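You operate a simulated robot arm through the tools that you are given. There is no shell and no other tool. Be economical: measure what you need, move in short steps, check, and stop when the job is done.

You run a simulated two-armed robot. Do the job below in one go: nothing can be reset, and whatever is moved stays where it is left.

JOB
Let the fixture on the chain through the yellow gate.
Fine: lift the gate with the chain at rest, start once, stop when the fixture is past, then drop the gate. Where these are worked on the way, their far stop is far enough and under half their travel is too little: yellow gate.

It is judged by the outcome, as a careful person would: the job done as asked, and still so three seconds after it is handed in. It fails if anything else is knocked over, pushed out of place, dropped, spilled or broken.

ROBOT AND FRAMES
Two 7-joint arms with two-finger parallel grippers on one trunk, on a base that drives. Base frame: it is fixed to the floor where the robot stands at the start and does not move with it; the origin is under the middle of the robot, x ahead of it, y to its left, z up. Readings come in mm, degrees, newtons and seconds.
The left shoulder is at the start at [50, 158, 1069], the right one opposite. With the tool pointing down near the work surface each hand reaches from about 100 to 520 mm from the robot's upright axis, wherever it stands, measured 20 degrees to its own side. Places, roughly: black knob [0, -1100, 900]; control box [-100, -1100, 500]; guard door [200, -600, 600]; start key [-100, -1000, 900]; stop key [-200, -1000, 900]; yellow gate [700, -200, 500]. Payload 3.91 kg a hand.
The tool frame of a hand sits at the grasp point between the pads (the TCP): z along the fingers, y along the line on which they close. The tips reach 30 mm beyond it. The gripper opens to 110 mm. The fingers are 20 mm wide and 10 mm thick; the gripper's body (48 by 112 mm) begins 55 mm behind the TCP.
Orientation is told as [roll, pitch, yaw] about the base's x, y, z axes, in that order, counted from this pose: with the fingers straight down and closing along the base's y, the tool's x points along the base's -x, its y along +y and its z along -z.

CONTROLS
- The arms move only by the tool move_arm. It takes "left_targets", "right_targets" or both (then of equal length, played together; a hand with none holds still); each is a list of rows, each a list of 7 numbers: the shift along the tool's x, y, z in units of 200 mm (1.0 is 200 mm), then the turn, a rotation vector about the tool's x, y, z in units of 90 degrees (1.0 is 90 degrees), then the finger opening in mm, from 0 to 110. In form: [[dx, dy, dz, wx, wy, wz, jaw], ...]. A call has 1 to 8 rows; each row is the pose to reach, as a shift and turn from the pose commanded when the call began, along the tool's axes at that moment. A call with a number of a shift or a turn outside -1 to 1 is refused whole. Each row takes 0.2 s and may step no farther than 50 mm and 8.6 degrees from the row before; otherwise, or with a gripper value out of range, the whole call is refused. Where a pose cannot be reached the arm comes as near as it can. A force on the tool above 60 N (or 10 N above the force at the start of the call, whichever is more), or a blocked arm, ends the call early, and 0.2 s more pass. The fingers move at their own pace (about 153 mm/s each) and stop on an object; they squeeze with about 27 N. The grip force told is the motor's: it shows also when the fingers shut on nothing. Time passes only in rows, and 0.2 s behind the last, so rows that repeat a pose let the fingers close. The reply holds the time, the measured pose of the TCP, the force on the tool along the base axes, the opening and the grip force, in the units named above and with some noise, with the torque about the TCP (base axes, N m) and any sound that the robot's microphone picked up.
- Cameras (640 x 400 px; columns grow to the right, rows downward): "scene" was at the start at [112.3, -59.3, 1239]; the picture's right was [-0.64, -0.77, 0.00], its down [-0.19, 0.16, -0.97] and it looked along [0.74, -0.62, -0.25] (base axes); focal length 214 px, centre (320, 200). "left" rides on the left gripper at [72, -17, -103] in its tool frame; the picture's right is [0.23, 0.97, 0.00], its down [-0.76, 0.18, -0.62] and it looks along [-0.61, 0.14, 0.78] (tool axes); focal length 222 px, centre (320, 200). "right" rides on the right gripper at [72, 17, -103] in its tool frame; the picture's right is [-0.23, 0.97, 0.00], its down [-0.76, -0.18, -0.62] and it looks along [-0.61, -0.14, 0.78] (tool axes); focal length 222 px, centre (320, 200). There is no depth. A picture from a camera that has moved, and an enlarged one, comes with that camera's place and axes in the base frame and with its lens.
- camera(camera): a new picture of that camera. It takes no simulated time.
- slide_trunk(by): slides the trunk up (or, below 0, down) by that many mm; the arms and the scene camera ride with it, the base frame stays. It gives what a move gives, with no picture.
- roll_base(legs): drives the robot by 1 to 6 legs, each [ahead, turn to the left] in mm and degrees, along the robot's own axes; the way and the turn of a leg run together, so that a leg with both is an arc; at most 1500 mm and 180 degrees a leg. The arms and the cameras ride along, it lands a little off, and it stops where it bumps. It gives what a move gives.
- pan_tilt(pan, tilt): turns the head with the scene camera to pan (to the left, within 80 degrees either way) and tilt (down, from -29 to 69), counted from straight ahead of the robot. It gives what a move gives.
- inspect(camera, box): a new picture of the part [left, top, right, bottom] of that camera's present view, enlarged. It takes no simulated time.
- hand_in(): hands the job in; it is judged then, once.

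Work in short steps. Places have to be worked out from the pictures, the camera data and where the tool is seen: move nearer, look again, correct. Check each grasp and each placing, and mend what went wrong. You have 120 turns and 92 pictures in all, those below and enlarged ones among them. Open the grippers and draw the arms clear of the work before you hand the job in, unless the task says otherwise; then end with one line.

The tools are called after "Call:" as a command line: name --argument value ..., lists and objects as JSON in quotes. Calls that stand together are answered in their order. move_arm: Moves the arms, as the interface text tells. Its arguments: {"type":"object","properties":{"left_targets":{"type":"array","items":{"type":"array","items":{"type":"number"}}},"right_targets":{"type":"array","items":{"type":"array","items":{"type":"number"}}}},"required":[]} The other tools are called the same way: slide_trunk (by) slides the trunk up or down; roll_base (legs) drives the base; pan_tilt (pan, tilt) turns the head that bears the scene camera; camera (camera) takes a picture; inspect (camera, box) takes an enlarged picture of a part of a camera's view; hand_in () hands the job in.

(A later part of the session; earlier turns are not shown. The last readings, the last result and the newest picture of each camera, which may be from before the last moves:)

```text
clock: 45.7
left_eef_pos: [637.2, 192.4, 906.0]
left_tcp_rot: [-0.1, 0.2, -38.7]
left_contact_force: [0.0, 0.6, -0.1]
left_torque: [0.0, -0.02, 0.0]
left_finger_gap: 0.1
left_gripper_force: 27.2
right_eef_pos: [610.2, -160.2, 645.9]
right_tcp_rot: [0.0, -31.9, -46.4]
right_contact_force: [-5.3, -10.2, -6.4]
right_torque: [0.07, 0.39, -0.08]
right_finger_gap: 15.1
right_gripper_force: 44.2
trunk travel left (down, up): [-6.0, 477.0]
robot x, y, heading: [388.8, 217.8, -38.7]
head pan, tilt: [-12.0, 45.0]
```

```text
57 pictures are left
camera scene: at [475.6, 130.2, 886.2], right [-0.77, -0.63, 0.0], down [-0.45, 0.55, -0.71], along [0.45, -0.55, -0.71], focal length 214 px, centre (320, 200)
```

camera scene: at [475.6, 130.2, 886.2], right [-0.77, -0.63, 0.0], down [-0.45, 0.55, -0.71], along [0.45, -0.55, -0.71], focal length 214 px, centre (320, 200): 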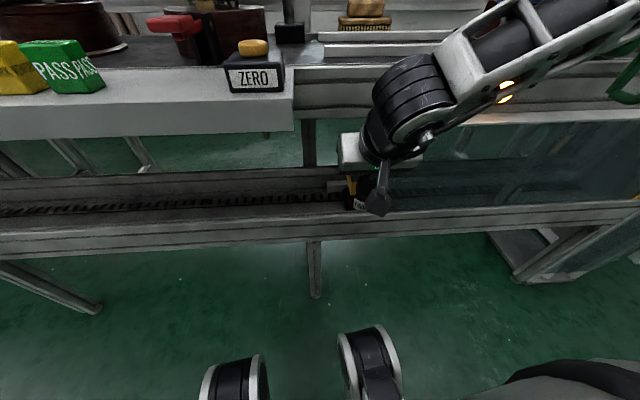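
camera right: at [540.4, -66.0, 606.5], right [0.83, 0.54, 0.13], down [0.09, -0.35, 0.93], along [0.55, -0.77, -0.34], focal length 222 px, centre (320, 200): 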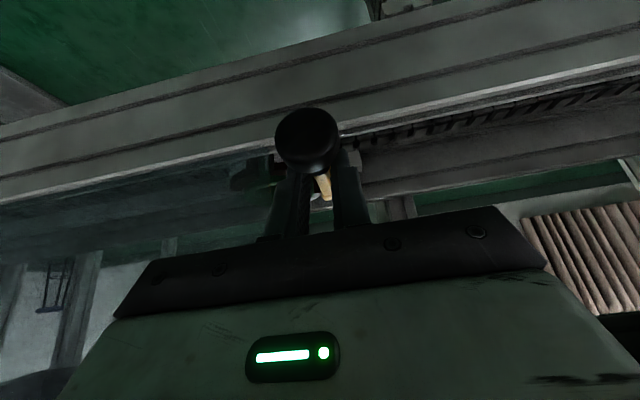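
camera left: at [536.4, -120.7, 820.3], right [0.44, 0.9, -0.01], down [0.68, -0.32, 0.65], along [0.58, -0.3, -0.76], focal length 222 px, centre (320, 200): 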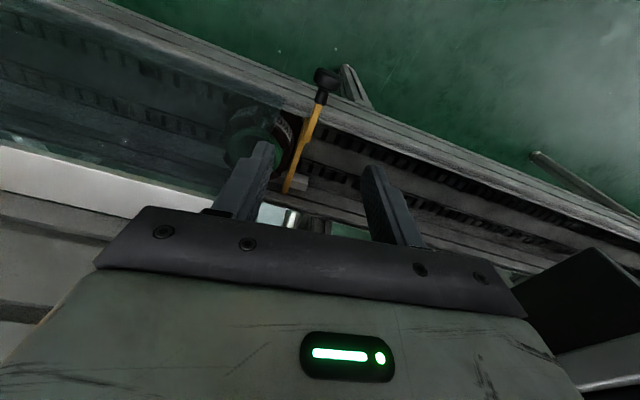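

90 mm lifted, low forces. I continue up 60 mm, easing 2 mm back right.

Call:
move_arm --right_targets '[[-0.04, -0.008, -0.065, 0, 0, 0, 0], [-0.08, -0.008, -0.13, 0, 0, 0, 0], [-0.12, -0.008, -0.19, 0, 0, 0, 0], [-0.16, -0.008, -0.254, 0, 0, 0, 0]]'

Call:
camera --camera "right"

Call:
inspect --camera "scene" --box '[256, 80, 512, 240]'

```text
clock: 46.7
left_eef_pos: [637.4, 192.0, 906.5]
left_tcp_rot: [-0.1, 0.1, -38.6]
left_contact_force: [-0.6, -0.9, 0.2]
left_torque: [0.04, -0.01, 0.0]
left_finger_gap: 0.2
left_gripper_force: 26.1
right_eef_pos: [609.8, -160.5, 708.3]
right_tcp_rot: [0.2, -32.1, -46.1]
right_contact_force: [-0.6, -0.1, 0.6]
right_torque: [0.02, 0.03, 0.0]
right_finger_gap: 0.2
right_gripper_force: 37.9
trunk travel left (down, up): [-6.0, 477.0]
robot x, y, heading: [394.1, 215.7, -38.7]
head pan, tilt: [-12.0, 45.0]
```

```text
56 pictures are left
camera right: at [540.5, -65.0, 756.8], right [0.83, 0.54, 0.13], down [0.09, -0.35, 0.93], along [0.54, -0.77, -0.34], focal length 222 px, centre (320, 200)
```

right: 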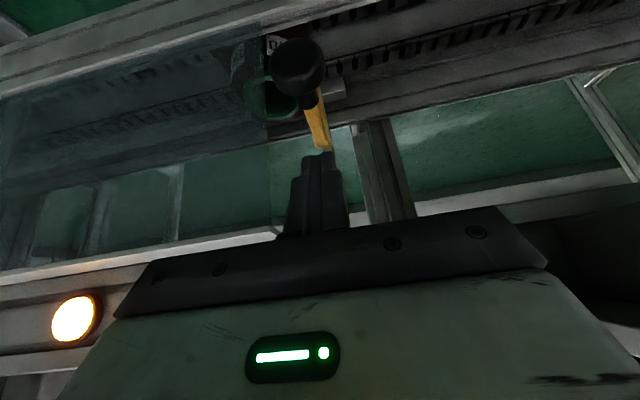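

```text
2.50 times, centred on (384, 160) of scene
camera zoom: at [475.8, 131.0, 886.5], right [-0.77, -0.63, 0.0], down [-0.45, 0.55, -0.71], along [0.45, -0.55, -0.71], focal length 536 px, centre (160, 300)
```

zoom: 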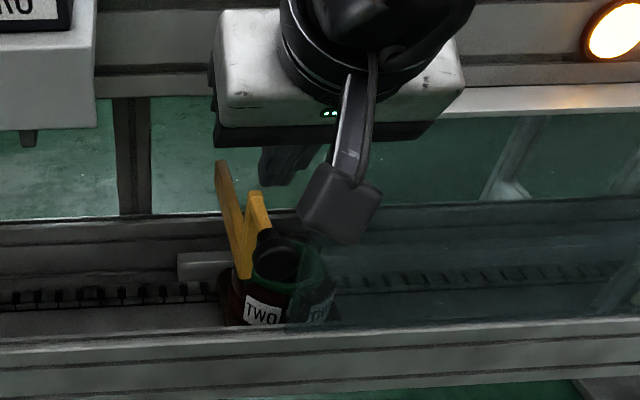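

The fingers slipped off near the top: the gate stays up by itself, knob now at about z 638 (≈92 mm of lift). To be sure it is at its far stop, I re-grip and pull a little more.

Call:
move_arm --right_targets '[[0, 0, 0, 0, 0, 0, 44], [0.0, 0, 0.0, 0, 0, 0, 44], [0.08, 0, 0.127, 0, 0, 0, 44], [0.15, 0, 0.237, 0, 0, 0, 44], [0.15, 0, 0.237, 0, 0, 0, 15], [0.15, 0, 0.237, 0, 0, 0, 0], [0.15, 0, 0.237, 0, 0, 0, 0]]'

Call:
move_arm --right_targets '[[-0.013, 0, -0.021, 0, 0, 0, 0], [-0.026, 0, -0.042, 0, 0, 0, 0]]'

```text
clock: 48.3
left_eef_pos: [637.4, 193.2, 907.1]
left_tcp_rot: [-0.1, 0.0, -38.7]
left_contact_force: [-0.1, -0.4, -0.2]
left_torque: [0.0, -0.04, 0.0]
left_finger_gap: 0.0
left_gripper_force: 27.1
right_eef_pos: [609.4, -159.2, 648.8]
right_tcp_rot: [0.2, -32.1, -46.3]
right_contact_force: [-1.7, -2.5, -3.6]
right_torque: [-0.27, -0.26, -0.02]
right_finger_gap: 15.1
right_gripper_force: 44.8
trunk travel left (down, up): [-6.0, 477.0]
robot x, y, heading: [392.2, 217.3, -38.8]
head pan, tilt: [-12.0, 45.0]
```

```text
clock: 48.9
left_eef_pos: [638.9, 192.2, 906.0]
left_tcp_rot: [-0.1, 0.3, -38.6]
left_contact_force: [-0.7, -0.3, -0.2]
left_torque: [-0.05, 0.02, -0.02]
left_finger_gap: 0.1
left_gripper_force: 26.1
right_eef_pos: [608.5, -161.4, 655.0]
right_tcp_rot: [0.3, -31.2, -46.1]
right_contact_force: [11.7, 0.4, -43.1]
right_torque: [0.15, 0.04, 0.07]
right_finger_gap: 15.4
right_gripper_force: 45.0
trunk travel left (down, up): [-6.0, 477.0]
robot x, y, heading: [393.1, 215.0, -38.5]
head pan, tilt: [-12.0, 45.0]
```

It resists with 43 N: it is at its far stop. I release and rise straight clear, then check that it stays up.

Call:
move_arm --right_targets '[[0, 0, 0, 0, 0, 0, 30], [0, 0, 0, 0, 0, 0, 44], [-0.08, 0, -0.127, 0, 0, 0, 44], [-0.16, 0, -0.254, 0, 0, 0, 44], [-0.28, 0, -0.45, 0, 0, 0, 44], [-0.4, 0, -0.65, 0, 0, 0, 44]]'

Call:
camera --camera "scene"

Call:
inspect --camera "scene" --box '[256, 120, 448, 240]'

```text
clock: 50.3
left_eef_pos: [637.9, 193.0, 906.0]
left_tcp_rot: [-0.1, 0.1, -38.7]
left_contact_force: [0.5, -0.6, 0.0]
left_torque: [0.03, -0.02, 0.01]
left_finger_gap: 0.0
left_gripper_force: 26.7
right_eef_pos: [609.0, -159.9, 813.2]
right_tcp_rot: [0.3, -32.1, -46.3]
right_contact_force: [0.1, 0.0, 0.6]
right_torque: [0.05, -0.02, -0.06]
right_finger_gap: 44.2
right_gripper_force: 0.1
trunk travel left (down, up): [-6.0, 477.0]
robot x, y, heading: [390.5, 215.5, -38.5]
head pan, tilt: [-12.0, 45.0]
```

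```text
54 pictures are left
camera scene: at [475.9, 130.9, 886.2], right [-0.77, -0.63, 0.0], down [-0.45, 0.55, -0.71], along [0.45, -0.55, -0.71], focal length 214 px, centre (320, 200)
```

scene: 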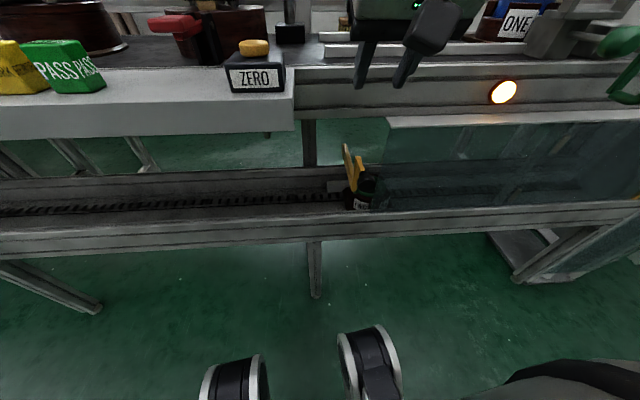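

```text
3.33 times, centred on (352, 180) of scene
camera zoom: at [475.9, 130.9, 886.2], right [-0.77, -0.63, 0.0], down [-0.45, 0.55, -0.71], along [0.45, -0.55, -0.71], focal length 715 px, centre (213, 267)
```

zoom: 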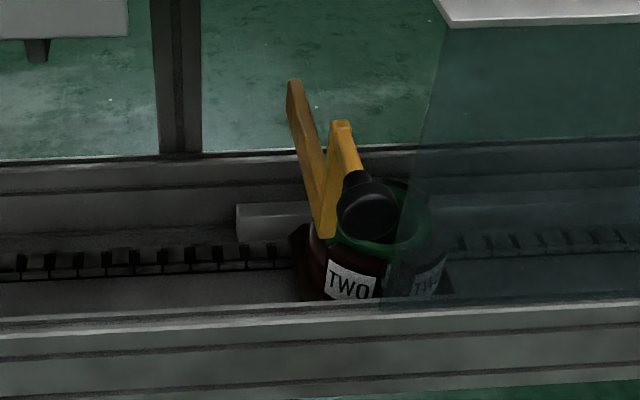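

The gate stands up above the fixture and stays. I draw the right hand back and level it, raise the trunk and reverse the base a bit before going to the panel.

Call:
move_arm --right_targets '[[0.1, 0, -0.15, 0, 0, 0, 30], [0.2, 0, -0.3, 0, 0.09, 0, 0], [0.3, 0, -0.45, 0, 0.18, 0, 0], [0.45, 0, -0.6, 0, 0.27, 0, 0], [0.55, 0, -0.65, 0, 0.355, 0, 0]]'

Call:
slide_trunk --by 250

Call:
roll_base --legs '[[-200, 0]]'

Call:
pan_tilt --pan -45 --tilt 40

Call:
camera --camera "scene"

```text
clock: 51.5
left_eef_pos: [638.2, 193.8, 905.5]
left_tcp_rot: [-0.1, 0.1, -38.7]
left_contact_force: [0.0, 0.1, 0.5]
left_torque: [0.01, 0.0, 0.0]
left_finger_gap: 0.0
left_gripper_force: 27.2
right_eef_pos: [496.2, -43.7, 865.9]
right_tcp_rot: [0.2, 0.0, -46.0]
right_contact_force: [-0.5, -0.5, 0.0]
right_torque: [0.03, -0.01, -0.01]
right_finger_gap: 0.2
right_gripper_force: 26.5
trunk travel left (down, up): [-6.0, 477.0]
robot x, y, heading: [394.7, 214.9, -38.8]
head pan, tilt: [-12.0, 45.0]
```

```text
clock: 54.1
left_eef_pos: [637.7, 193.2, 1156.9]
left_tcp_rot: [-0.1, 0.0, -38.7]
left_contact_force: [-0.3, 0.0, 0.5]
left_torque: [0.01, -0.02, 0.0]
left_finger_gap: 0.0
left_gripper_force: 26.7
right_eef_pos: [496.7, -44.1, 1114.9]
right_tcp_rot: [0.2, -0.1, -46.1]
right_contact_force: [-0.3, 0.5, 0.4]
right_torque: [0.02, 0.03, -0.01]
right_finger_gap: 0.2
right_gripper_force: 27.2
trunk travel left (down, up): [-256.0, 227.0]
robot x, y, heading: [396.1, 219.3, -38.5]
head pan, tilt: [-12.0, 45.0]
```

```text
clock: 55.7
left_eef_pos: [480.3, 318.9, 1156.6]
left_tcp_rot: [-0.1, 0.1, -38.8]
left_contact_force: [-0.4, 0.3, 0.6]
left_torque: [0.01, 0.0, 0.0]
left_finger_gap: 0.2
left_gripper_force: 26.8
right_eef_pos: [338.4, 82.3, 1115.0]
right_tcp_rot: [0.2, -0.1, -46.2]
right_contact_force: [-0.1, 0.4, 0.4]
right_torque: [0.0, 0.03, 0.04]
right_finger_gap: 0.0
right_gripper_force: 27.4
trunk travel left (down, up): [-256.0, 227.0]
robot x, y, heading: [236.0, 345.7, -38.8]
head pan, tilt: [-12.0, 45.0]
```

```text
clock: 56.7
left_eef_pos: [482.8, 318.4, 1156.3]
left_tcp_rot: [-0.1, 0.1, -38.7]
left_contact_force: [-0.3, 0.5, 0.4]
left_torque: [0.02, -0.02, 0.0]
left_finger_gap: 0.3
left_gripper_force: 27.3
right_eef_pos: [339.9, 81.4, 1116.4]
right_tcp_rot: [0.8, -0.1, -46.0]
right_contact_force: [-19.4, -12.6, 11.3]
right_torque: [2.52, -1.86, 2.26]
right_finger_gap: 0.1
right_gripper_force: 26.4
trunk travel left (down, up): [-256.0, 227.0]
robot x, y, heading: [235.9, 341.8, -38.9]
head pan, tilt: [-45.0, 40.0]
```

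```text
52 pictures are left
camera scene: at [318.0, 253.2, 1138.7], right [-0.8, -0.6, 0.0], down [-0.41, 0.55, -0.73], along [0.44, -0.58, -0.69], focal length 214 px, centre (320, 200)
```

scene: 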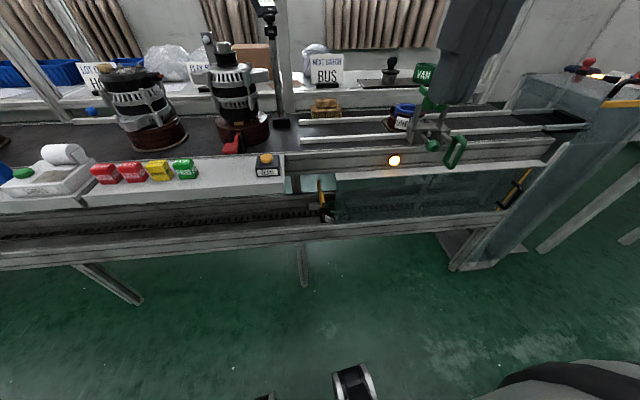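

The head is hitting the right hand again; I move that hand away to the right. The guard's front stays at n≥500, so the way along the line is free: then I drive about 1.08 m to the panel.

Call:
move_arm --right_targets '[[-0.1, -0.15, 0.05, 0, 0, 0.04, 0], [-0.2, -0.35, 0.05, 0, 0, 0.08, 0], [-0.2, -0.55, 0.05, 0, 0, 0.08, 0], [-0.2, -0.75, 0.05, 0, 0, -0.0, 0], [-0.2, -0.85, 0.05, 0, 0, -0.08, 0]]'

Call:
roll_base --legs '[[0, -81], [1079, 0], [0, 81]]'

Call:
pan_tilt --pan -15 --tilt 40

Call:
camera --camera "scene"

```text
clock: 57.9
left_eef_pos: [481.1, 317.8, 1155.7]
left_tcp_rot: [0.0, 0.1, -38.7]
left_contact_force: [0.3, -0.2, -0.7]
left_torque: [-0.01, 0.0, -0.01]
left_finger_gap: 0.0
left_gripper_force: 26.9
right_eef_pos: [244.6, -64.3, 1104.1]
right_tcp_rot: [0.2, 0.0, -38.8]
right_contact_force: [0.3, 0.4, -0.2]
right_torque: [-0.01, -0.01, -0.01]
right_finger_gap: 0.2
right_gripper_force: 27.2
trunk travel left (down, up): [-256.0, 227.0]
robot x, y, heading: [238.5, 345.4, -39.1]
head pan, tilt: [-45.0, 40.0]
```

```text
clock: 70.4
left_eef_pos: [-67.7, -614.0, 1156.2]
left_tcp_rot: [-0.1, 0.1, -39.2]
left_contact_force: [-0.4, -0.2, 0.2]
left_torque: [-0.02, -0.02, 0.02]
left_finger_gap: 0.0
left_gripper_force: 27.3
right_eef_pos: [-306.2, -995.3, 1104.4]
right_tcp_rot: [0.2, -0.1, -39.5]
right_contact_force: [-0.4, 0.3, -0.2]
right_torque: [-0.01, -0.02, 0.02]
right_finger_gap: 0.0
right_gripper_force: 26.8
trunk travel left (down, up): [-256.0, 227.0]
robot x, y, heading: [-311.6, -584.1, -39.2]
head pan, tilt: [-45.0, 40.0]
```

```text
clock: 71.3
left_eef_pos: [-67.7, -614.1, 1156.0]
left_tcp_rot: [-0.1, 0.1, -39.2]
left_contact_force: [0.3, 0.1, 0.6]
left_torque: [0.0, -0.01, 0.02]
left_finger_gap: 0.1
left_gripper_force: 27.0
right_eef_pos: [-307.1, -994.2, 1103.2]
right_tcp_rot: [0.2, -0.1, -39.4]
right_contact_force: [0.5, 0.4, -0.3]
right_torque: [0.04, 0.0, -0.01]
right_finger_gap: 0.0
right_gripper_force: 27.1
trunk travel left (down, up): [-256.0, 227.0]
robot x, y, heading: [-313.3, -581.8, -39.4]
head pan, tilt: [-15.0, 40.0]
```

```text
51 pictures are left
camera scene: at [-230.5, -680.6, 1143.5], right [-0.81, -0.58, 0.0], down [-0.38, 0.52, -0.77], along [0.45, -0.62, -0.64], focal length 214 px, centre (320, 200)
```

scene: 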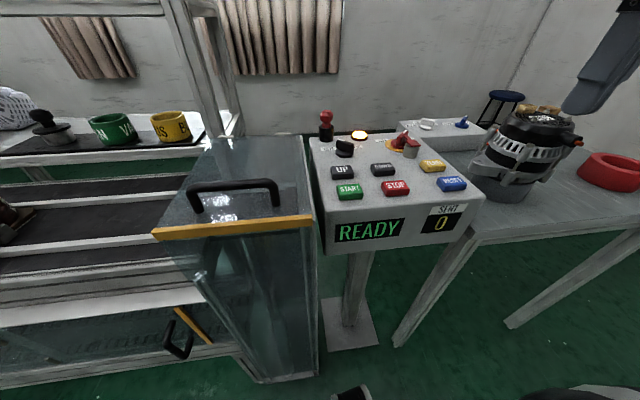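

Call:
inspect --camera "scene" --box '[300, 100, 492, 220]'

```text
3.33 times, centred on (396, 160) of scene
camera zoom: at [-230.5, -680.6, 1143.5], right [-0.81, -0.58, 0.0], down [-0.38, 0.52, -0.77], along [0.45, -0.62, -0.64], focal length 715 px, centre (67, 333)
```

zoom: 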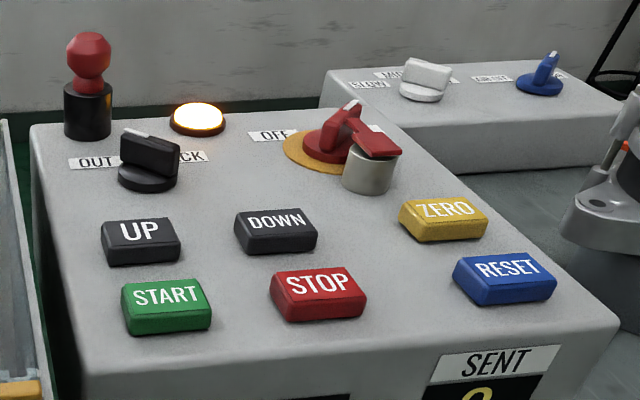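

Call:
inspect --camera "scene" --box '[312, 128, 376, 168]'

```text
10.00 times, centred on (344, 148) of scene
camera zoom: at [-230.5, -680.6, 1143.5], right [-0.81, -0.58, 0.0], down [-0.38, 0.52, -0.77], along [0.45, -0.62, -0.64], focal length 2145 px, centre (80, 720)
```

zoom: 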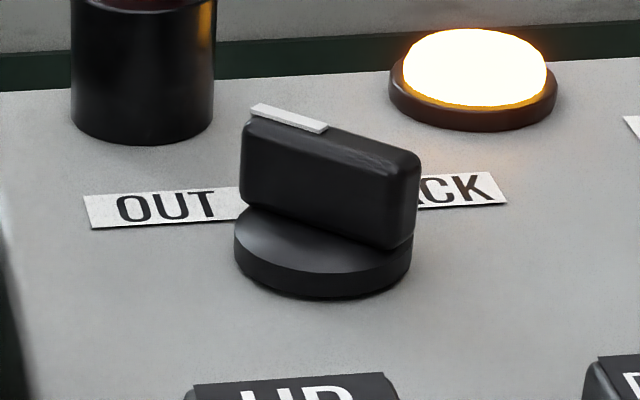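

The panel is clear: the black knob points to OUT, display READY, SENT 0. START is about (-96,-954,912), STOP about (-160,-1010,912). I bring the closed right hand above START.

Call:
move_arm --right_targets '[[-0.05, 0.2, 0.05, 0, 0, 0, 0], [-0.15, 0.4, 0.1, 0, 0, 0, 0], [-0.3, 0.55, 0.2, 0, 0, 0, 0], [-0.45, 0.7, 0.3, 0, 0, 0, 0], [-0.6, 0.8, 0.4, 0, 0, 0, 0], [-0.69, 0.825, 0.5, 0, 0, 0, 0], [-0.69, 0.825, 0.6, 0, 0, 0, 0]]'

Call:
camera --camera "right"

Call:
camera --camera "scene"

```text
clock: 73.0
left_eef_pos: [-66.7, -614.3, 1155.9]
left_tcp_rot: [-0.1, 0.1, -39.3]
left_contact_force: [-0.5, 0.9, 0.3]
left_torque: [0.01, 0.01, 0.0]
left_finger_gap: 0.1
left_gripper_force: 27.1
right_eef_pos: [-94.4, -956.5, 985.4]
right_tcp_rot: [0.2, -0.1, -39.5]
right_contact_force: [0.1, 0.5, -0.4]
right_torque: [0.02, 0.0, 0.02]
right_finger_gap: 0.0
right_gripper_force: 27.2
trunk travel left (down, up): [-256.0, 227.0]
robot x, y, heading: [-311.1, -586.4, -39.4]
head pan, tilt: [-15.0, 40.0]
```

```text
48 pictures are left
camera right: at [-140.9, -896.8, 1088.6], right [0.79, 0.61, 0.0], down [0.47, -0.62, 0.62], along [0.38, -0.49, -0.78], focal length 222 px, centre (320, 200)
```

right: 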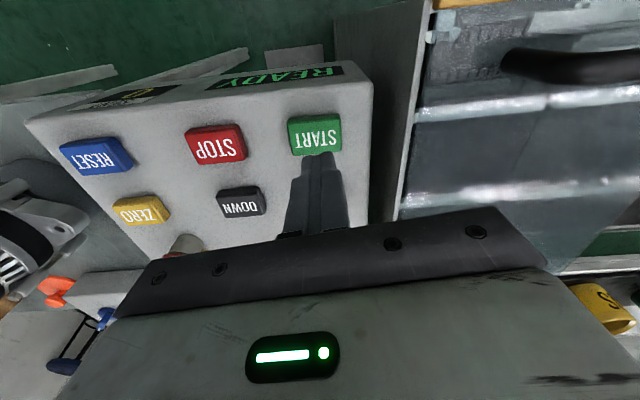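

```text
47 pictures are left
camera scene: at [-230.4, -680.6, 1143.5], right [-0.81, -0.58, 0.0], down [-0.38, 0.52, -0.77], along [0.45, -0.62, -0.64], focal length 214 px, centre (320, 200)
```

scene: 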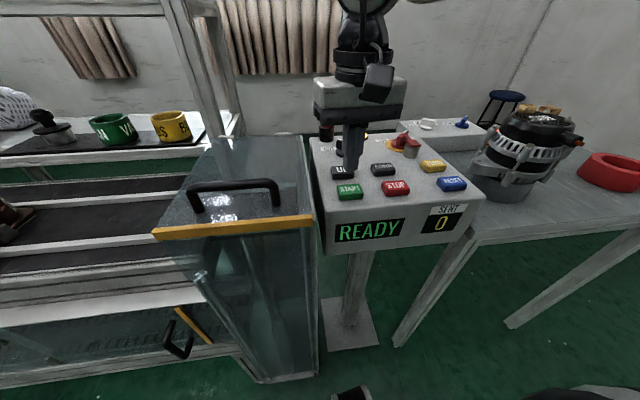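

Hand sits within 6 mm of START. Before starting, I check that I can see the gate from here.

Call:
move_arm --right_targets '[[0.028, 0, 0, 0, 0, 0, 0]]' --left_targets '[[-0.1, 0.1, -0.15, 0, 0, 0, 0]]'

Call:
pan_tilt --pan 72 --tilt 25

Call:
camera --camera "scene"

```text
clock: 73.3
left_eef_pos: [-38.4, -609.8, 1185.3]
left_tcp_rot: [-0.3, -0.1, -39.2]
left_contact_force: [-0.5, -0.5, 0.0]
left_torque: [0.03, 0.06, -0.01]
left_finger_gap: 0.1
left_gripper_force: 27.2
right_eef_pos: [-98.4, -952.0, 985.6]
right_tcp_rot: [0.2, -0.3, -39.5]
right_contact_force: [-0.6, -0.5, 0.0]
right_torque: [0.02, 0.0, 0.04]
right_finger_gap: 0.2
right_gripper_force: 26.6
trunk travel left (down, up): [-256.0, 227.0]
robot x, y, heading: [-309.6, -585.7, -39.4]
head pan, tilt: [-15.0, 40.0]
```

```text
clock: 75.0
left_eef_pos: [-38.9, -608.7, 1187.2]
left_tcp_rot: [-0.4, 0.2, -40.1]
left_contact_force: [0.1, 48.8, 26.5]
left_torque: [-4.28, 1.88, -3.71]
left_finger_gap: 0.1
left_gripper_force: 27.1
right_eef_pos: [-98.7, -951.6, 984.0]
right_tcp_rot: [0.2, -0.1, -39.5]
right_contact_force: [-0.3, -0.2, -1.3]
right_torque: [0.03, 0.02, 0.03]
right_finger_gap: 0.0
right_gripper_force: 27.1
trunk travel left (down, up): [-256.0, 227.0]
robot x, y, heading: [-310.9, -588.0, -39.1]
head pan, tilt: [72.0, 25.0]
```

```text
46 pictures are left
camera scene: at [-191.7, -630.9, 1158.9], right [-0.21, -0.98, 0.0], down [-0.49, 0.11, -0.87], along [0.85, -0.19, -0.5], focal length 214 px, centre (320, 200)
```

scene: 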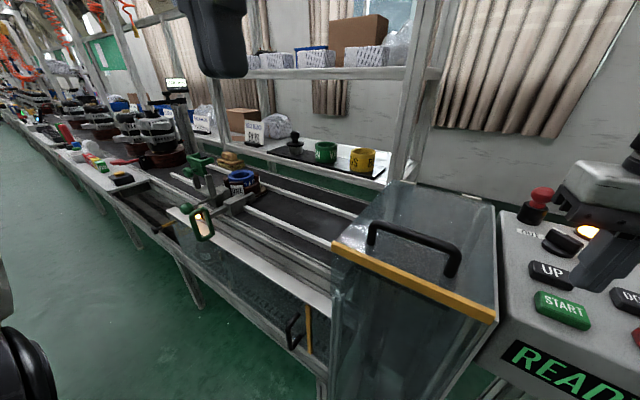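

The head stops against the left hand, but this angle already shows both gate and START. I set the pan back to 25 and zoom on the gate.

Call:
pan_tilt --pan 25 --tilt 28

Call:
inspect --camera "scene" --box '[60, 130, 316, 290]'

```text
clock: 76.1
left_eef_pos: [-38.3, -611.2, 1184.4]
left_tcp_rot: [0.0, 0.1, -39.0]
left_contact_force: [-0.3, 0.5, 0.2]
left_torque: [-0.01, 0.04, -0.01]
left_finger_gap: 0.0
left_gripper_force: 26.5
right_eef_pos: [-98.5, -952.8, 986.0]
right_tcp_rot: [0.1, -0.1, -39.4]
right_contact_force: [0.4, 0.2, 0.3]
right_torque: [0.02, 0.0, 0.0]
right_finger_gap: 0.0
right_gripper_force: 26.7
trunk travel left (down, up): [-256.0, 227.0]
robot x, y, heading: [-314.2, -586.7, -39.5]
head pan, tilt: [25.0, 28.0]
```

```text
2.50 times, centred on (188, 210) of scene
camera zoom: at [-191.7, -634.1, 1162.0], right [-0.25, -0.97, 0.0], down [-0.46, 0.12, -0.88], along [0.86, -0.22, -0.47], focal length 536 px, centre (650, 175)
```

zoom: 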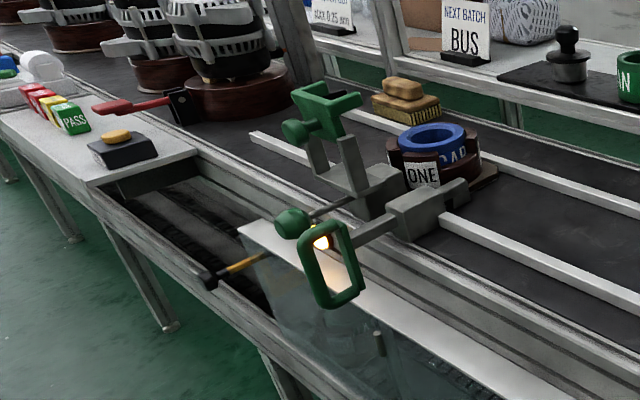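

The gate is still up (knob z≈645). I come down close above START to find contact.

Call:
move_arm --right_targets '[[0, 0, 0.1, 0, 0, 0, 0], [0, 0, 0.16, 0, 0, 0, 0]]'

Call:
inspect --camera "scene" --box '[480, 170, 640, 400]'

```text
clock: 76.7
left_eef_pos: [-37.6, -610.7, 1186.1]
left_tcp_rot: [-0.1, 0.2, -39.1]
left_contact_force: [0.5, 0.5, -0.3]
left_torque: [0.0, 0.03, -0.02]
left_finger_gap: 0.0
left_gripper_force: 27.2
right_eef_pos: [-97.8, -952.7, 953.6]
right_tcp_rot: [0.2, -0.2, -39.6]
right_contact_force: [0.5, -0.5, 0.0]
right_torque: [0.01, 0.01, -0.01]
right_finger_gap: 0.1
right_gripper_force: 26.8
trunk travel left (down, up): [-256.0, 227.0]
robot x, y, heading: [-311.5, -584.7, -39.3]
head pan, tilt: [25.0, 28.0]
```

```text
1.74 times, centred on (560, 285) of scene
camera zoom: at [-191.6, -634.1, 1162.1], right [-0.25, -0.97, 0.0], down [-0.46, 0.12, -0.88], along [0.86, -0.22, -0.47], focal length 373 px, centre (-97, 52)
```

zoom: 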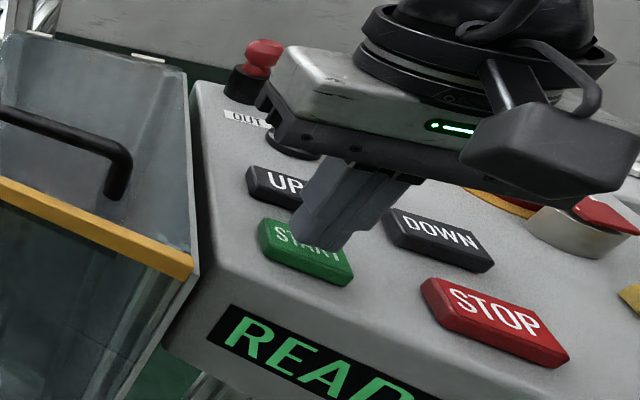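

The tips are just above START. I press it 15 mm down, lift, and go straight over to hover above STOP.

Call:
move_arm --right_targets '[[0.02, 0, 0.04, 0, 0, 0, 0], [0.02, 0, 0.075, 0, 0, 0, 0], [0.02, 0, -0.03, 0, 0, 0, 0], [0.045, -0.21, -0.03, 0, 0, 0, 0], [0.06, -0.42, -0.03, 0, 0, 0, 0]]'

Call:
camera --camera "scene"

```text
clock: 77.9
left_eef_pos: [-38.0, -611.2, 1184.9]
left_tcp_rot: [-0.1, 0.1, -39.2]
left_contact_force: [-0.4, 0.0, -0.5]
left_torque: [0.0, -0.05, 0.02]
left_finger_gap: 0.0
left_gripper_force: 26.5
right_eef_pos: [-162.7, -1009.5, 959.3]
right_tcp_rot: [0.2, -0.1, -39.3]
right_contact_force: [-0.1, 0.7, 0.3]
right_torque: [-0.02, 0.0, 0.06]
right_finger_gap: 0.1
right_gripper_force: 27.6
trunk travel left (down, up): [-256.0, 227.0]
robot x, y, heading: [-310.4, -589.0, -39.3]
head pan, tilt: [25.0, 28.0]
heard: click
```

```text
43 pictures are left
camera scene: at [-192.0, -634.3, 1162.1], right [-0.25, -0.97, 0.0], down [-0.45, 0.12, -0.88], along [0.86, -0.22, -0.47], focal length 214 px, centre (320, 200)
```

scene: 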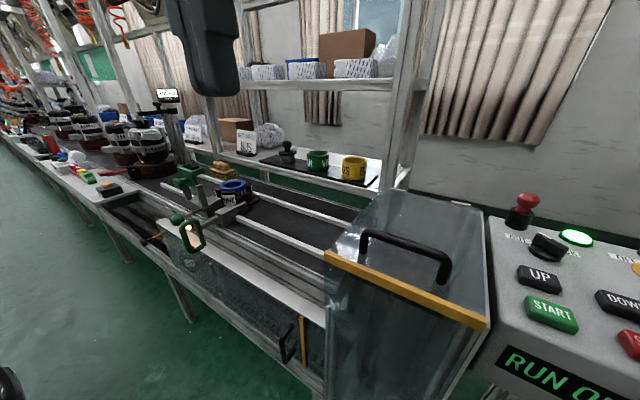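

The display reads RUN OUT with a green light. I zoom in on the gate; time stands still meanwhile.

Call:
inspect --camera "scene" --box '[80, 180, 208, 260]'

```text
5.00 times, centred on (144, 220) of scene
camera zoom: at [-192.0, -634.3, 1162.1], right [-0.25, -0.97, 0.0], down [-0.45, 0.12, -0.88], along [0.86, -0.22, -0.47], focal length 1072 px, centre (1200, 100)
```

zoom: 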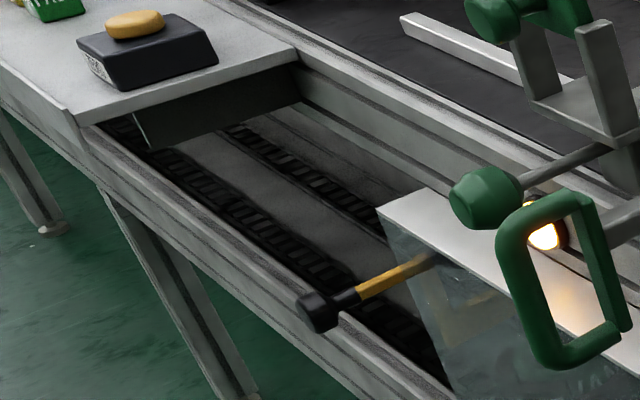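

Call:
move_arm --right_targets '[[0, 0, 0.02, 0, 0, 0, 0], [0, 0, 0.02, 0, 0, 0, 0]]'

Call:
inspect --camera "scene" --box '[80, 180, 208, 260]'

```text
clock: 78.5
left_eef_pos: [-37.1, -609.7, 1187.2]
left_tcp_rot: [-0.1, 0.1, -39.2]
left_contact_force: [-0.5, 0.7, 0.2]
left_torque: [0.01, 0.01, -0.01]
left_finger_gap: 0.1
left_gripper_force: 27.0
right_eef_pos: [-162.0, -1008.4, 955.6]
right_tcp_rot: [0.2, -0.2, -39.4]
right_contact_force: [0.5, -0.1, 0.4]
right_torque: [-0.02, 0.0, -0.01]
right_finger_gap: 0.2
right_gripper_force: 26.9
trunk travel left (down, up): [-256.0, 227.0]
robot x, y, heading: [-311.7, -587.8, -39.2]
head pan, tilt: [25.0, 28.0]
```

```text
5.00 times, centred on (144, 220) of scene
camera zoom: at [-191.7, -634.1, 1162.0], right [-0.25, -0.97, 0.0], down [-0.46, 0.12, -0.88], along [0.86, -0.22, -0.47], focal length 1072 px, centre (1200, 100)
```

zoom: 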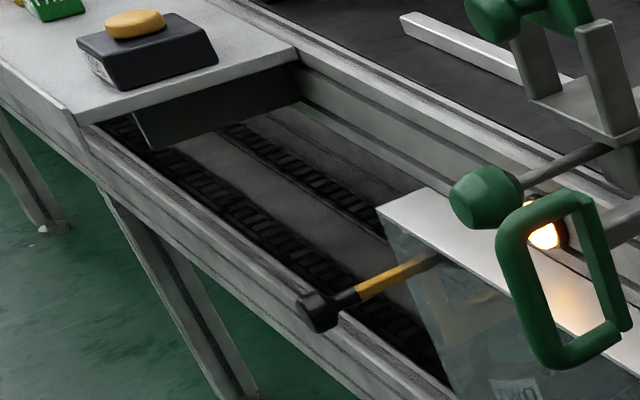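

Call:
move_arm --right_targets '[[0, 0, 0.02, 0, 0, 0, 0]]'

Call:
inspect --camera "scene" --box '[120, 200, 248, 280]'

```text
clock: 78.9
left_eef_pos: [-38.2, -611.2, 1186.4]
left_tcp_rot: [-0.1, 0.1, -39.3]
left_contact_force: [-0.2, 0.3, -0.3]
left_torque: [-0.01, 0.01, 0.02]
left_finger_gap: 0.3
left_gripper_force: 26.5
right_eef_pos: [-161.3, -1009.8, 949.9]
right_tcp_rot: [0.2, -0.1, -39.5]
right_contact_force: [0.4, 0.2, -0.5]
right_torque: [0.01, 0.01, -0.02]
right_finger_gap: 0.0
right_gripper_force: 27.2
trunk travel left (down, up): [-256.0, 227.0]
robot x, y, heading: [-310.1, -585.5, -39.3]
head pan, tilt: [25.0, 28.0]
```

```text
5.00 times, centred on (184, 240) of scene
camera zoom: at [-191.6, -634.1, 1162.0], right [-0.25, -0.97, 0.0], down [-0.46, 0.12, -0.88], along [0.86, -0.22, -0.47], focal length 1072 px, centre (1000, 0)
```

zoom: 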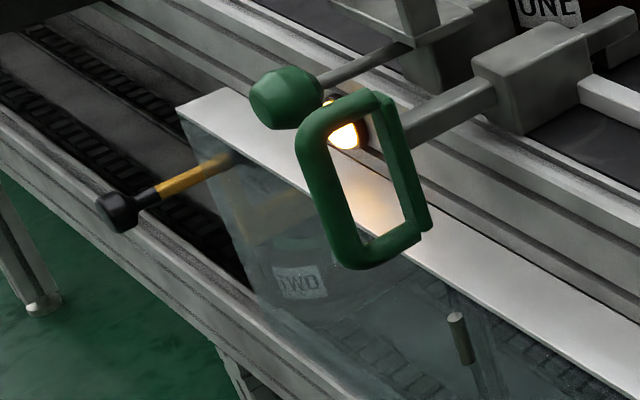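

The fixture creeps left, roughly 45 mm/s. I let about 1.2 s pass, hovering over STOP.

Call:
move_arm --right_targets '[[0, 0, 0, 0, 0, 0, 0], [0, 0, 0, 0, 0, 0, 0], [0, 0, 0, 0, 0, 0, 0], [0, 0, 0, 0, 0, 0, 0], [0, 0, 0, 0, 0, 0, 0]]'

Call:
inspect --camera "scene" --box '[80, 190, 208, 270]'

```text
clock: 80.1
left_eef_pos: [-38.2, -612.0, 1187.3]
left_tcp_rot: [-0.1, 0.1, -39.2]
left_contact_force: [0.1, -0.4, -0.3]
left_torque: [-0.02, -0.03, -0.01]
left_finger_gap: 0.2
left_gripper_force: 26.4
right_eef_pos: [-161.2, -1009.4, 951.4]
right_tcp_rot: [0.2, 0.0, -39.4]
right_contact_force: [-0.2, 0.6, -0.2]
right_torque: [0.0, 0.02, 0.02]
right_finger_gap: 0.0
right_gripper_force: 26.6
trunk travel left (down, up): [-256.0, 227.0]
robot x, y, heading: [-308.2, -587.2, -39.4]
head pan, tilt: [25.0, 28.0]
```

```text
5.00 times, centred on (144, 230) of scene
camera zoom: at [-191.6, -634.1, 1162.0], right [-0.25, -0.97, 0.0], down [-0.46, 0.12, -0.88], along [0.86, -0.22, -0.47], focal length 1072 px, centre (1200, 50)
```

zoom: 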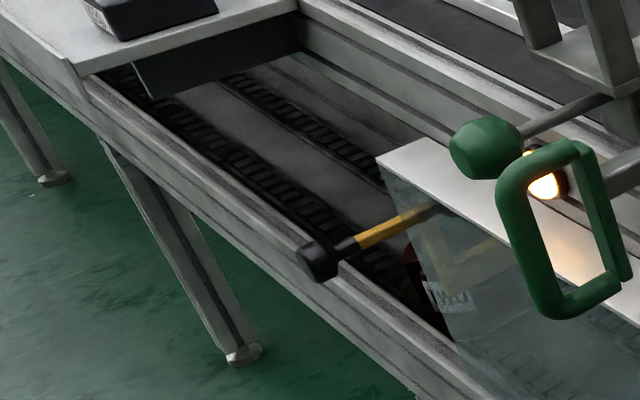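

It moves as expected; its front is now at the glass's end. I wait about 1.8 s more.

Call:
move_arm --right_targets '[[0, 0, 0, 0, 0, 0, 0], [0, 0, 0, 0, 0, 0, 0], [0, 0, 0, 0, 0, 0, 0], [0, 0, 0, 0, 0, 0, 0], [0, 0, 0, 0, 0, 0, 0], [0, 0, 0, 0, 0, 0, 0], [0, 0, 0, 0, 0, 0, 0], [0, 0, 0, 0, 0, 0, 0]]'

Call:
inspect --camera "scene" --box '[80, 190, 208, 270]'

```text
clock: 81.9
left_eef_pos: [-37.2, -610.0, 1185.7]
left_tcp_rot: [-0.2, 0.1, -39.2]
left_contact_force: [0.0, 0.9, -0.3]
left_torque: [0.0, 0.01, 0.03]
left_finger_gap: 0.1
left_gripper_force: 27.4
right_eef_pos: [-161.8, -1009.5, 952.8]
right_tcp_rot: [0.2, -0.2, -39.4]
right_contact_force: [0.9, 0.5, -1.1]
right_torque: [0.0, -0.01, 0.02]
right_finger_gap: 0.2
right_gripper_force: 27.4
trunk travel left (down, up): [-256.0, 227.0]
robot x, y, heading: [-310.5, -585.6, -39.1]
head pan, tilt: [25.0, 28.0]
```

```text
5.00 times, centred on (144, 230) of scene
camera zoom: at [-191.6, -634.0, 1162.0], right [-0.25, -0.97, 0.0], down [-0.46, 0.12, -0.88], along [0.86, -0.22, -0.47], focal length 1072 px, centre (1200, 50)
```

zoom: 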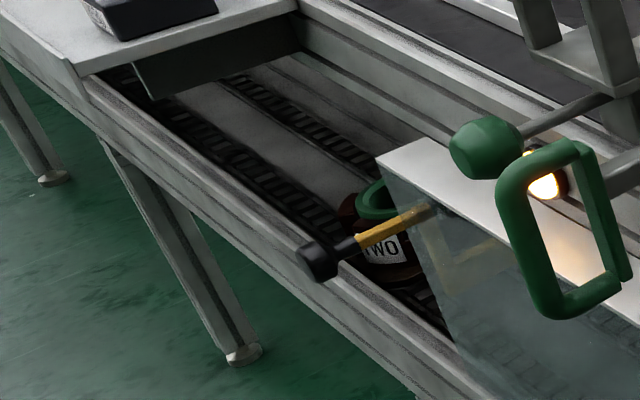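

The fixture TWO stands well past the gate plane now (about 60 mm clear behind it). I press STOP.

Call:
move_arm --right_targets '[[0, 0, 0.05, 0, 0, 0, 0], [0, 0, 0.085, 0, 0, 0, 0], [0, 0, -0.05, 0, 0, 0, 0]]'

Call:
camera --camera "scene"

Call:
inspect --camera "scene" --box '[80, 190, 208, 270]'

```text
clock: 82.7
left_eef_pos: [-37.8, -611.2, 1186.0]
left_tcp_rot: [-0.2, 0.1, -39.2]
left_contact_force: [-0.1, 1.1, 0.1]
left_torque: [0.0, 0.02, 0.0]
left_finger_gap: 0.0
left_gripper_force: 27.0
right_eef_pos: [-161.1, -1008.3, 961.1]
right_tcp_rot: [0.2, -0.1, -39.5]
right_contact_force: [-0.1, -0.3, -0.6]
right_torque: [-0.01, -0.05, 0.01]
right_finger_gap: 0.0
right_gripper_force: 27.3
trunk travel left (down, up): [-256.0, 227.0]
robot x, y, heading: [-310.9, -585.6, -39.4]
head pan, tilt: [25.0, 28.0]
heard: click
```

```text
37 pictures are left
camera scene: at [-191.8, -633.8, 1162.0], right [-0.25, -0.97, 0.0], down [-0.45, 0.12, -0.88], along [0.86, -0.22, -0.47], focal length 214 px, centre (320, 200)
```

scene: 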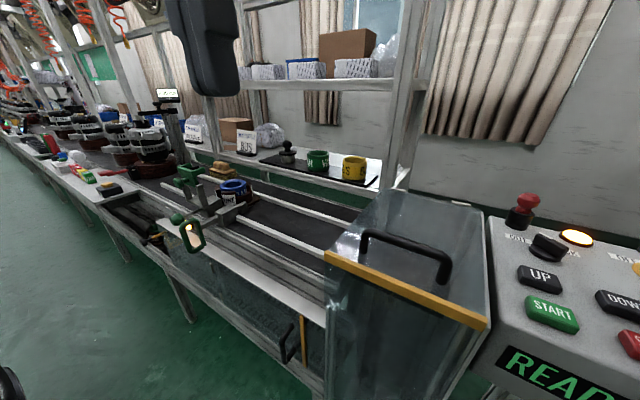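

```text
5.00 times, centred on (144, 230) of scene
camera zoom: at [-191.8, -633.8, 1162.0], right [-0.25, -0.97, 0.0], down [-0.45, 0.12, -0.88], along [0.86, -0.22, -0.47], focal length 1072 px, centre (1200, 50)
```

zoom: 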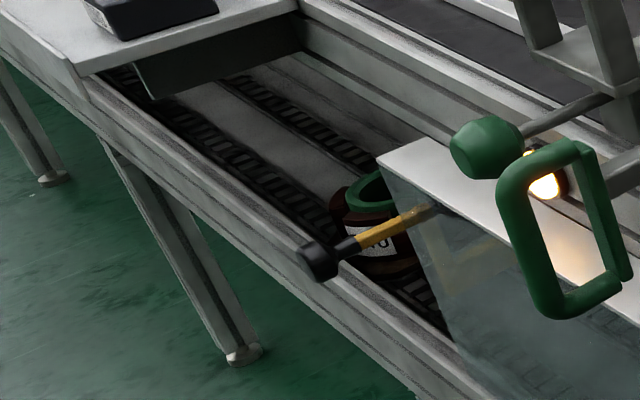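

Chain stopped (READY), fixture about 100 mm clear beyond the gate. I raise and draw back the right hand and drive back to the gate station.

Call:
move_arm --right_targets '[[0, 0, -0.2, 0, 0, 0, 0], [0, 0, -0.4, 0, 0, 0, 0], [0.15, 0, -0.55, 0, 0, 0, 0], [0.35, 0, -0.65, 0, 0, 0, 0], [0.5, 0, -0.7, 0, 0, 0, 0]]'

Call:
roll_base --legs '[[-150, 0], [0, 79.6], [1081, 0], [0, -79]]'

Call:
pan_tilt --pan -12 --tilt 45

Call:
camera --camera "scene"

```text
clock: 83.9
left_eef_pos: [-37.0, -609.5, 1186.4]
left_tcp_rot: [0.0, 0.1, -39.2]
left_contact_force: [-0.2, -1.4, -0.4]
left_torque: [0.01, 0.05, 0.02]
left_finger_gap: 0.0
left_gripper_force: 27.2
right_eef_pos: [-238.8, -945.8, 1101.8]
right_tcp_rot: [0.2, -0.2, -39.3]
right_contact_force: [-0.1, -0.2, -0.2]
right_torque: [0.03, 0.01, 0.01]
right_finger_gap: 0.2
right_gripper_force: 26.7
trunk travel left (down, up): [-256.0, 227.0]
robot x, y, heading: [-312.7, -589.3, -39.0]
head pan, tilt: [25.0, 28.0]
```

```text
clock: 97.2
left_eef_pos: [667.2, 185.2, 1186.0]
left_tcp_rot: [-0.1, 0.1, -38.0]
left_contact_force: [0.3, -0.3, 0.1]
left_torque: [0.02, -0.01, 0.0]
left_finger_gap: 0.0
left_gripper_force: 26.5
right_eef_pos: [473.7, -154.0, 1100.7]
right_tcp_rot: [0.2, -0.1, -38.2]
right_contact_force: [0.8, 0.1, -0.1]
right_torque: [0.01, 0.0, 0.02]
right_finger_gap: 0.1
right_gripper_force: 27.5
trunk travel left (down, up): [-256.0, 227.0]
robot x, y, heading: [395.4, 202.9, -38.4]
head pan, tilt: [25.0, 28.0]
```

```text
clock: 98.2
left_eef_pos: [666.5, 185.5, 1185.9]
left_tcp_rot: [-0.1, 0.3, -38.1]
left_contact_force: [-0.4, 0.0, 0.6]
left_torque: [0.01, 0.0, -0.02]
left_finger_gap: 0.0
left_gripper_force: 27.2
right_eef_pos: [474.1, -154.3, 1101.3]
right_tcp_rot: [0.2, -0.1, -38.2]
right_contact_force: [-0.3, 1.1, 0.3]
right_torque: [0.01, -0.01, -0.02]
right_finger_gap: 0.0
right_gripper_force: 26.5
trunk travel left (down, up): [-256.0, 227.0]
robot x, y, heading: [397.6, 204.9, -38.1]
head pan, tilt: [-12.0, 45.0]
```

```text
35 pictures are left
camera scene: at [477.6, 117.7, 1136.3], right [-0.77, -0.64, 0.0], down [-0.45, 0.54, -0.71], along [0.45, -0.54, -0.71], focal length 214 px, centre (320, 200)
```

scene: 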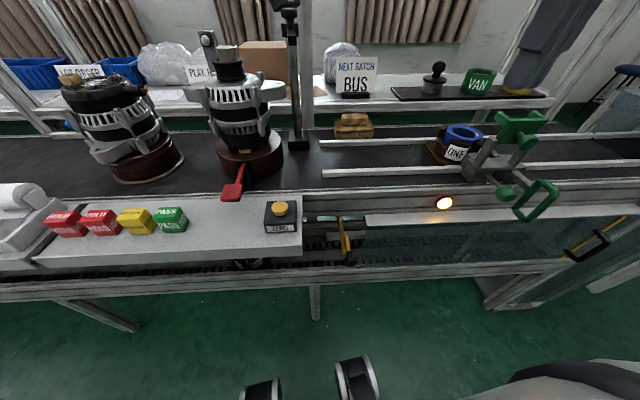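

Call:
inspect --camera "scene" --box '[212, 190, 404, 310]'

```text
3.33 times, centred on (308, 250) of scene
camera zoom: at [477.6, 117.7, 1136.3], right [-0.77, -0.64, 0.0], down [-0.45, 0.54, -0.71], along [0.45, -0.54, -0.71], focal length 715 px, centre (360, 33)
```

zoom: 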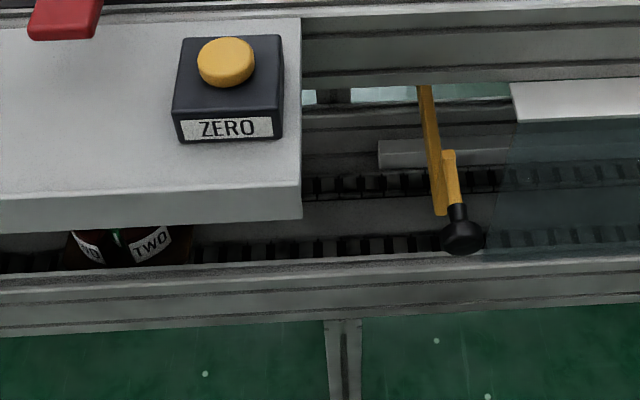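

The fixture stands well away from the gate under the platform; the gate is still up. I lower the trunk and bring the right hand in front of and above the handle, tilting it again by 32°.

Call:
slide_trunk --by -250

Call:
move_arm --right_targets '[[0, 0.2, 0, 0, 0, 0, 0], [-0.1, 0.35, 0, 0, -0.09, 0, 20], [-0.25, 0.4, 0.05, 0, -0.18, 0, 44], [-0.4, 0.4, 0.15, 0, -0.27, 0, 44], [-0.5, 0.4, 0.25, 0, -0.355, 0, 44]]'

Call:
camera --camera "right"

Call:
inspect --camera "scene" --box '[192, 100, 512, 300]'

```text
clock: 100.8
left_eef_pos: [667.1, 186.6, 935.4]
left_tcp_rot: [-0.1, 0.1, -38.0]
left_contact_force: [-0.5, 0.2, 0.0]
left_torque: [0.04, 0.0, 0.0]
left_finger_gap: 0.0
left_gripper_force: 26.5
right_eef_pos: [473.1, -155.5, 851.1]
right_tcp_rot: [0.2, -0.2, -38.1]
right_contact_force: [0.5, 0.2, -0.3]
right_torque: [-0.03, 0.02, 0.01]
right_finger_gap: 0.3
right_gripper_force: 27.0
trunk travel left (down, up): [-6.0, 477.0]
robot x, y, heading: [392.0, 206.9, -38.2]
head pan, tilt: [-12.0, 45.0]
```

```text
clock: 102.0
left_eef_pos: [667.2, 185.7, 935.7]
left_tcp_rot: [-0.1, 0.0, -38.0]
left_contact_force: [-0.3, 0.6, 0.0]
left_torque: [-0.02, -0.01, -0.01]
left_finger_gap: 0.0
left_gripper_force: 26.9
right_eef_pos: [602.2, -152.0, 801.6]
right_tcp_rot: [0.3, -32.2, -38.3]
right_contact_force: [-0.5, -0.2, 0.4]
right_torque: [-0.02, 0.0, 0.0]
right_finger_gap: 44.1
right_gripper_force: 0.0
trunk travel left (down, up): [-6.0, 477.0]
robot x, y, heading: [395.6, 203.5, -38.0]
head pan, tilt: [-12.0, 45.0]
```

```text
33 pictures are left
camera right: at [520.1, -68.4, 850.6], right [0.75, 0.65, 0.12], down [0.13, -0.34, 0.93], along [0.64, -0.69, -0.34], focal length 222 px, centre (320, 200)
```

right: 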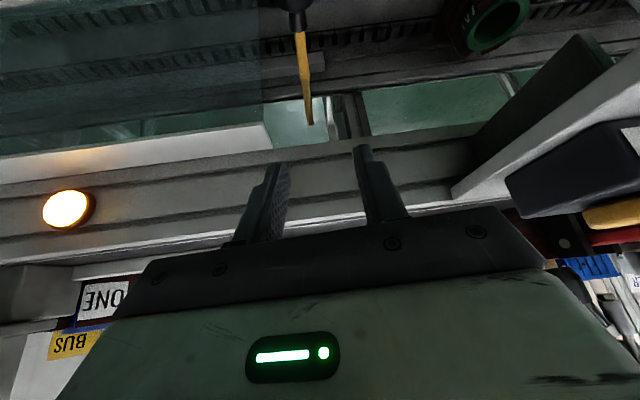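

```text
2.00 times, centred on (352, 200) of scene
camera zoom: at [477.5, 117.7, 886.3], right [-0.77, -0.64, 0.0], down [-0.45, 0.54, -0.71], along [0.45, -0.54, -0.71], focal length 429 px, centre (256, 200)
```

zoom: 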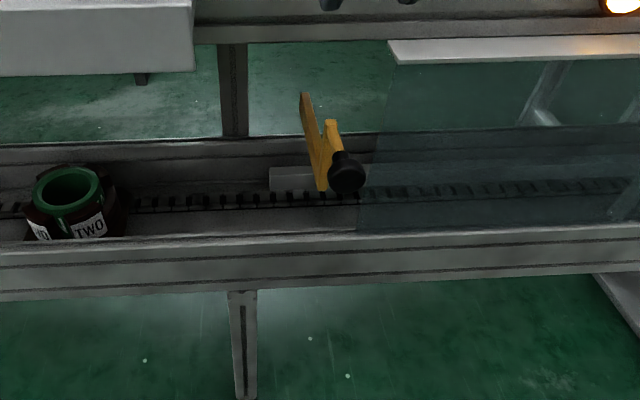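

Fixture TWO stands far left of the gate. I descend onto the handle, open, at z≈647.

Call:
move_arm --right_targets '[[0.09, 0, 0.17, 0.01, 0, 0.02, 44], [0.18, -0.005, 0.34, 0.02, 0, 0.035, 44], [0.27, -0.01, 0.51, 0.04, 0, 0.07, 44], [0.369, -0.01, 0.684, 0.04, 0, 0.07, 44], [0.369, -0.01, 0.684, 0.04, 0, 0.07, 44]]'

Call:
camera --camera "right"

```text
clock: 103.2
left_eef_pos: [667.4, 185.2, 936.4]
left_tcp_rot: [-0.1, 0.1, -38.1]
left_contact_force: [-0.5, -0.4, 0.3]
left_torque: [0.0, 0.0, -0.01]
left_finger_gap: 0.0
left_gripper_force: 27.2
right_eef_pos: [609.2, -160.7, 645.6]
right_tcp_rot: [0.6, -32.1, -45.8]
right_contact_force: [-0.6, 0.2, 0.0]
right_torque: [0.01, 0.02, -0.03]
right_finger_gap: 44.0
right_gripper_force: 0.0
trunk travel left (down, up): [-6.0, 477.0]
robot x, y, heading: [391.9, 205.0, -38.0]
head pan, tilt: [-12.0, 45.0]
```

```text
31 pictures are left
camera right: at [538.9, -65.9, 695.2], right [0.83, 0.54, 0.13], down [0.09, -0.35, 0.93], along [0.55, -0.76, -0.34], focal length 222 px, centre (320, 200)
```

right: 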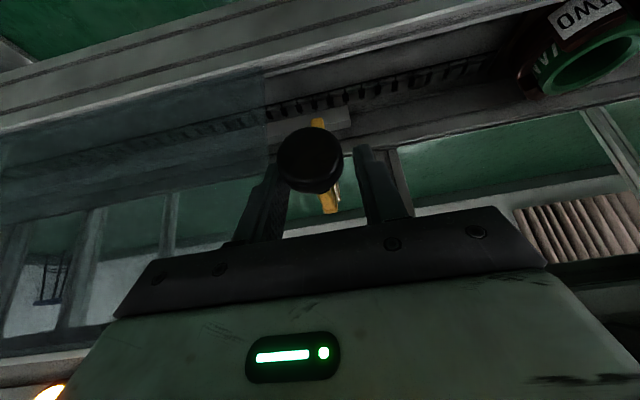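

The handle is between the fingers. I close on it and then lower it 50 mm.

Call:
move_arm --right_targets '[[0, 0, 0, 0, 0, 0, 15], [0, 0, 0, 0, 0, 0, 0], [0, 0, 0, 0, 0, 0, 0], [0.045, 0, 0.07, 0, 0, 0, 0], [0.09, 0, 0.14, 0, 0, 0, 0], [0.133, 0, 0.212, 0, 0, 0, 0]]'

Call:
inspect --camera "scene" --box '[256, 120, 448, 240]'

```text
clock: 104.6
left_eef_pos: [667.9, 186.1, 935.5]
left_tcp_rot: [-0.1, 0.2, -38.0]
left_contact_force: [-0.2, 0.2, -0.2]
left_torque: [-0.02, 0.03, -0.01]
left_finger_gap: 0.0
left_gripper_force: 26.5
right_eef_pos: [609.2, -159.9, 595.4]
right_tcp_rot: [0.6, -32.0, -45.8]
right_contact_force: [-1.7, -0.5, 1.0]
right_torque: [-0.03, -0.11, -0.02]
right_finger_gap: 15.5
right_gripper_force: 44.9
trunk travel left (down, up): [-6.0, 477.0]
robot x, y, heading: [392.5, 204.3, -38.0]
head pan, tilt: [-12.0, 45.0]
```

```text
3.33 times, centred on (352, 180) of scene
camera zoom: at [477.5, 117.6, 886.3], right [-0.77, -0.64, 0.0], down [-0.45, 0.54, -0.71], along [0.45, -0.54, -0.71], focal length 715 px, centre (213, 267)
```

zoom: 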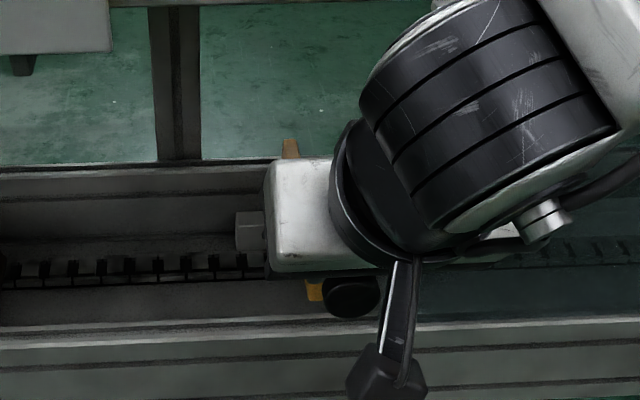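

It follows. I lower the rest in small steps to the bottom stop.

Call:
move_arm --right_targets '[[0.04, 0, 0.063, 0, 0, 0, 0], [0.08, 0, 0.127, 0, 0, 0, 0], [0.1, 0, 0.16, 0, 0, 0, 0], [0.112, 0, 0.178, 0, 0, 0, 0], [0.122, 0, 0.194, 0, 0, 0, 0]]'

```text
clock: 105.8
left_eef_pos: [667.3, 185.9, 935.7]
left_tcp_rot: [-0.2, 0.1, -38.0]
left_contact_force: [0.2, -0.3, -0.3]
left_torque: [0.02, -0.01, 0.03]
left_finger_gap: 0.1
left_gripper_force: 26.7
right_eef_pos: [609.4, -160.2, 551.5]
right_tcp_rot: [0.5, -32.0, -45.9]
right_contact_force: [-8.8, -8.0, -0.9]
right_torque: [-0.32, -0.25, -0.14]
right_finger_gap: 15.2
right_gripper_force: 44.9
trunk travel left (down, up): [-6.0, 477.0]
robot x, y, heading: [392.1, 205.2, -37.9]
head pan, tilt: [-12.0, 45.0]
```

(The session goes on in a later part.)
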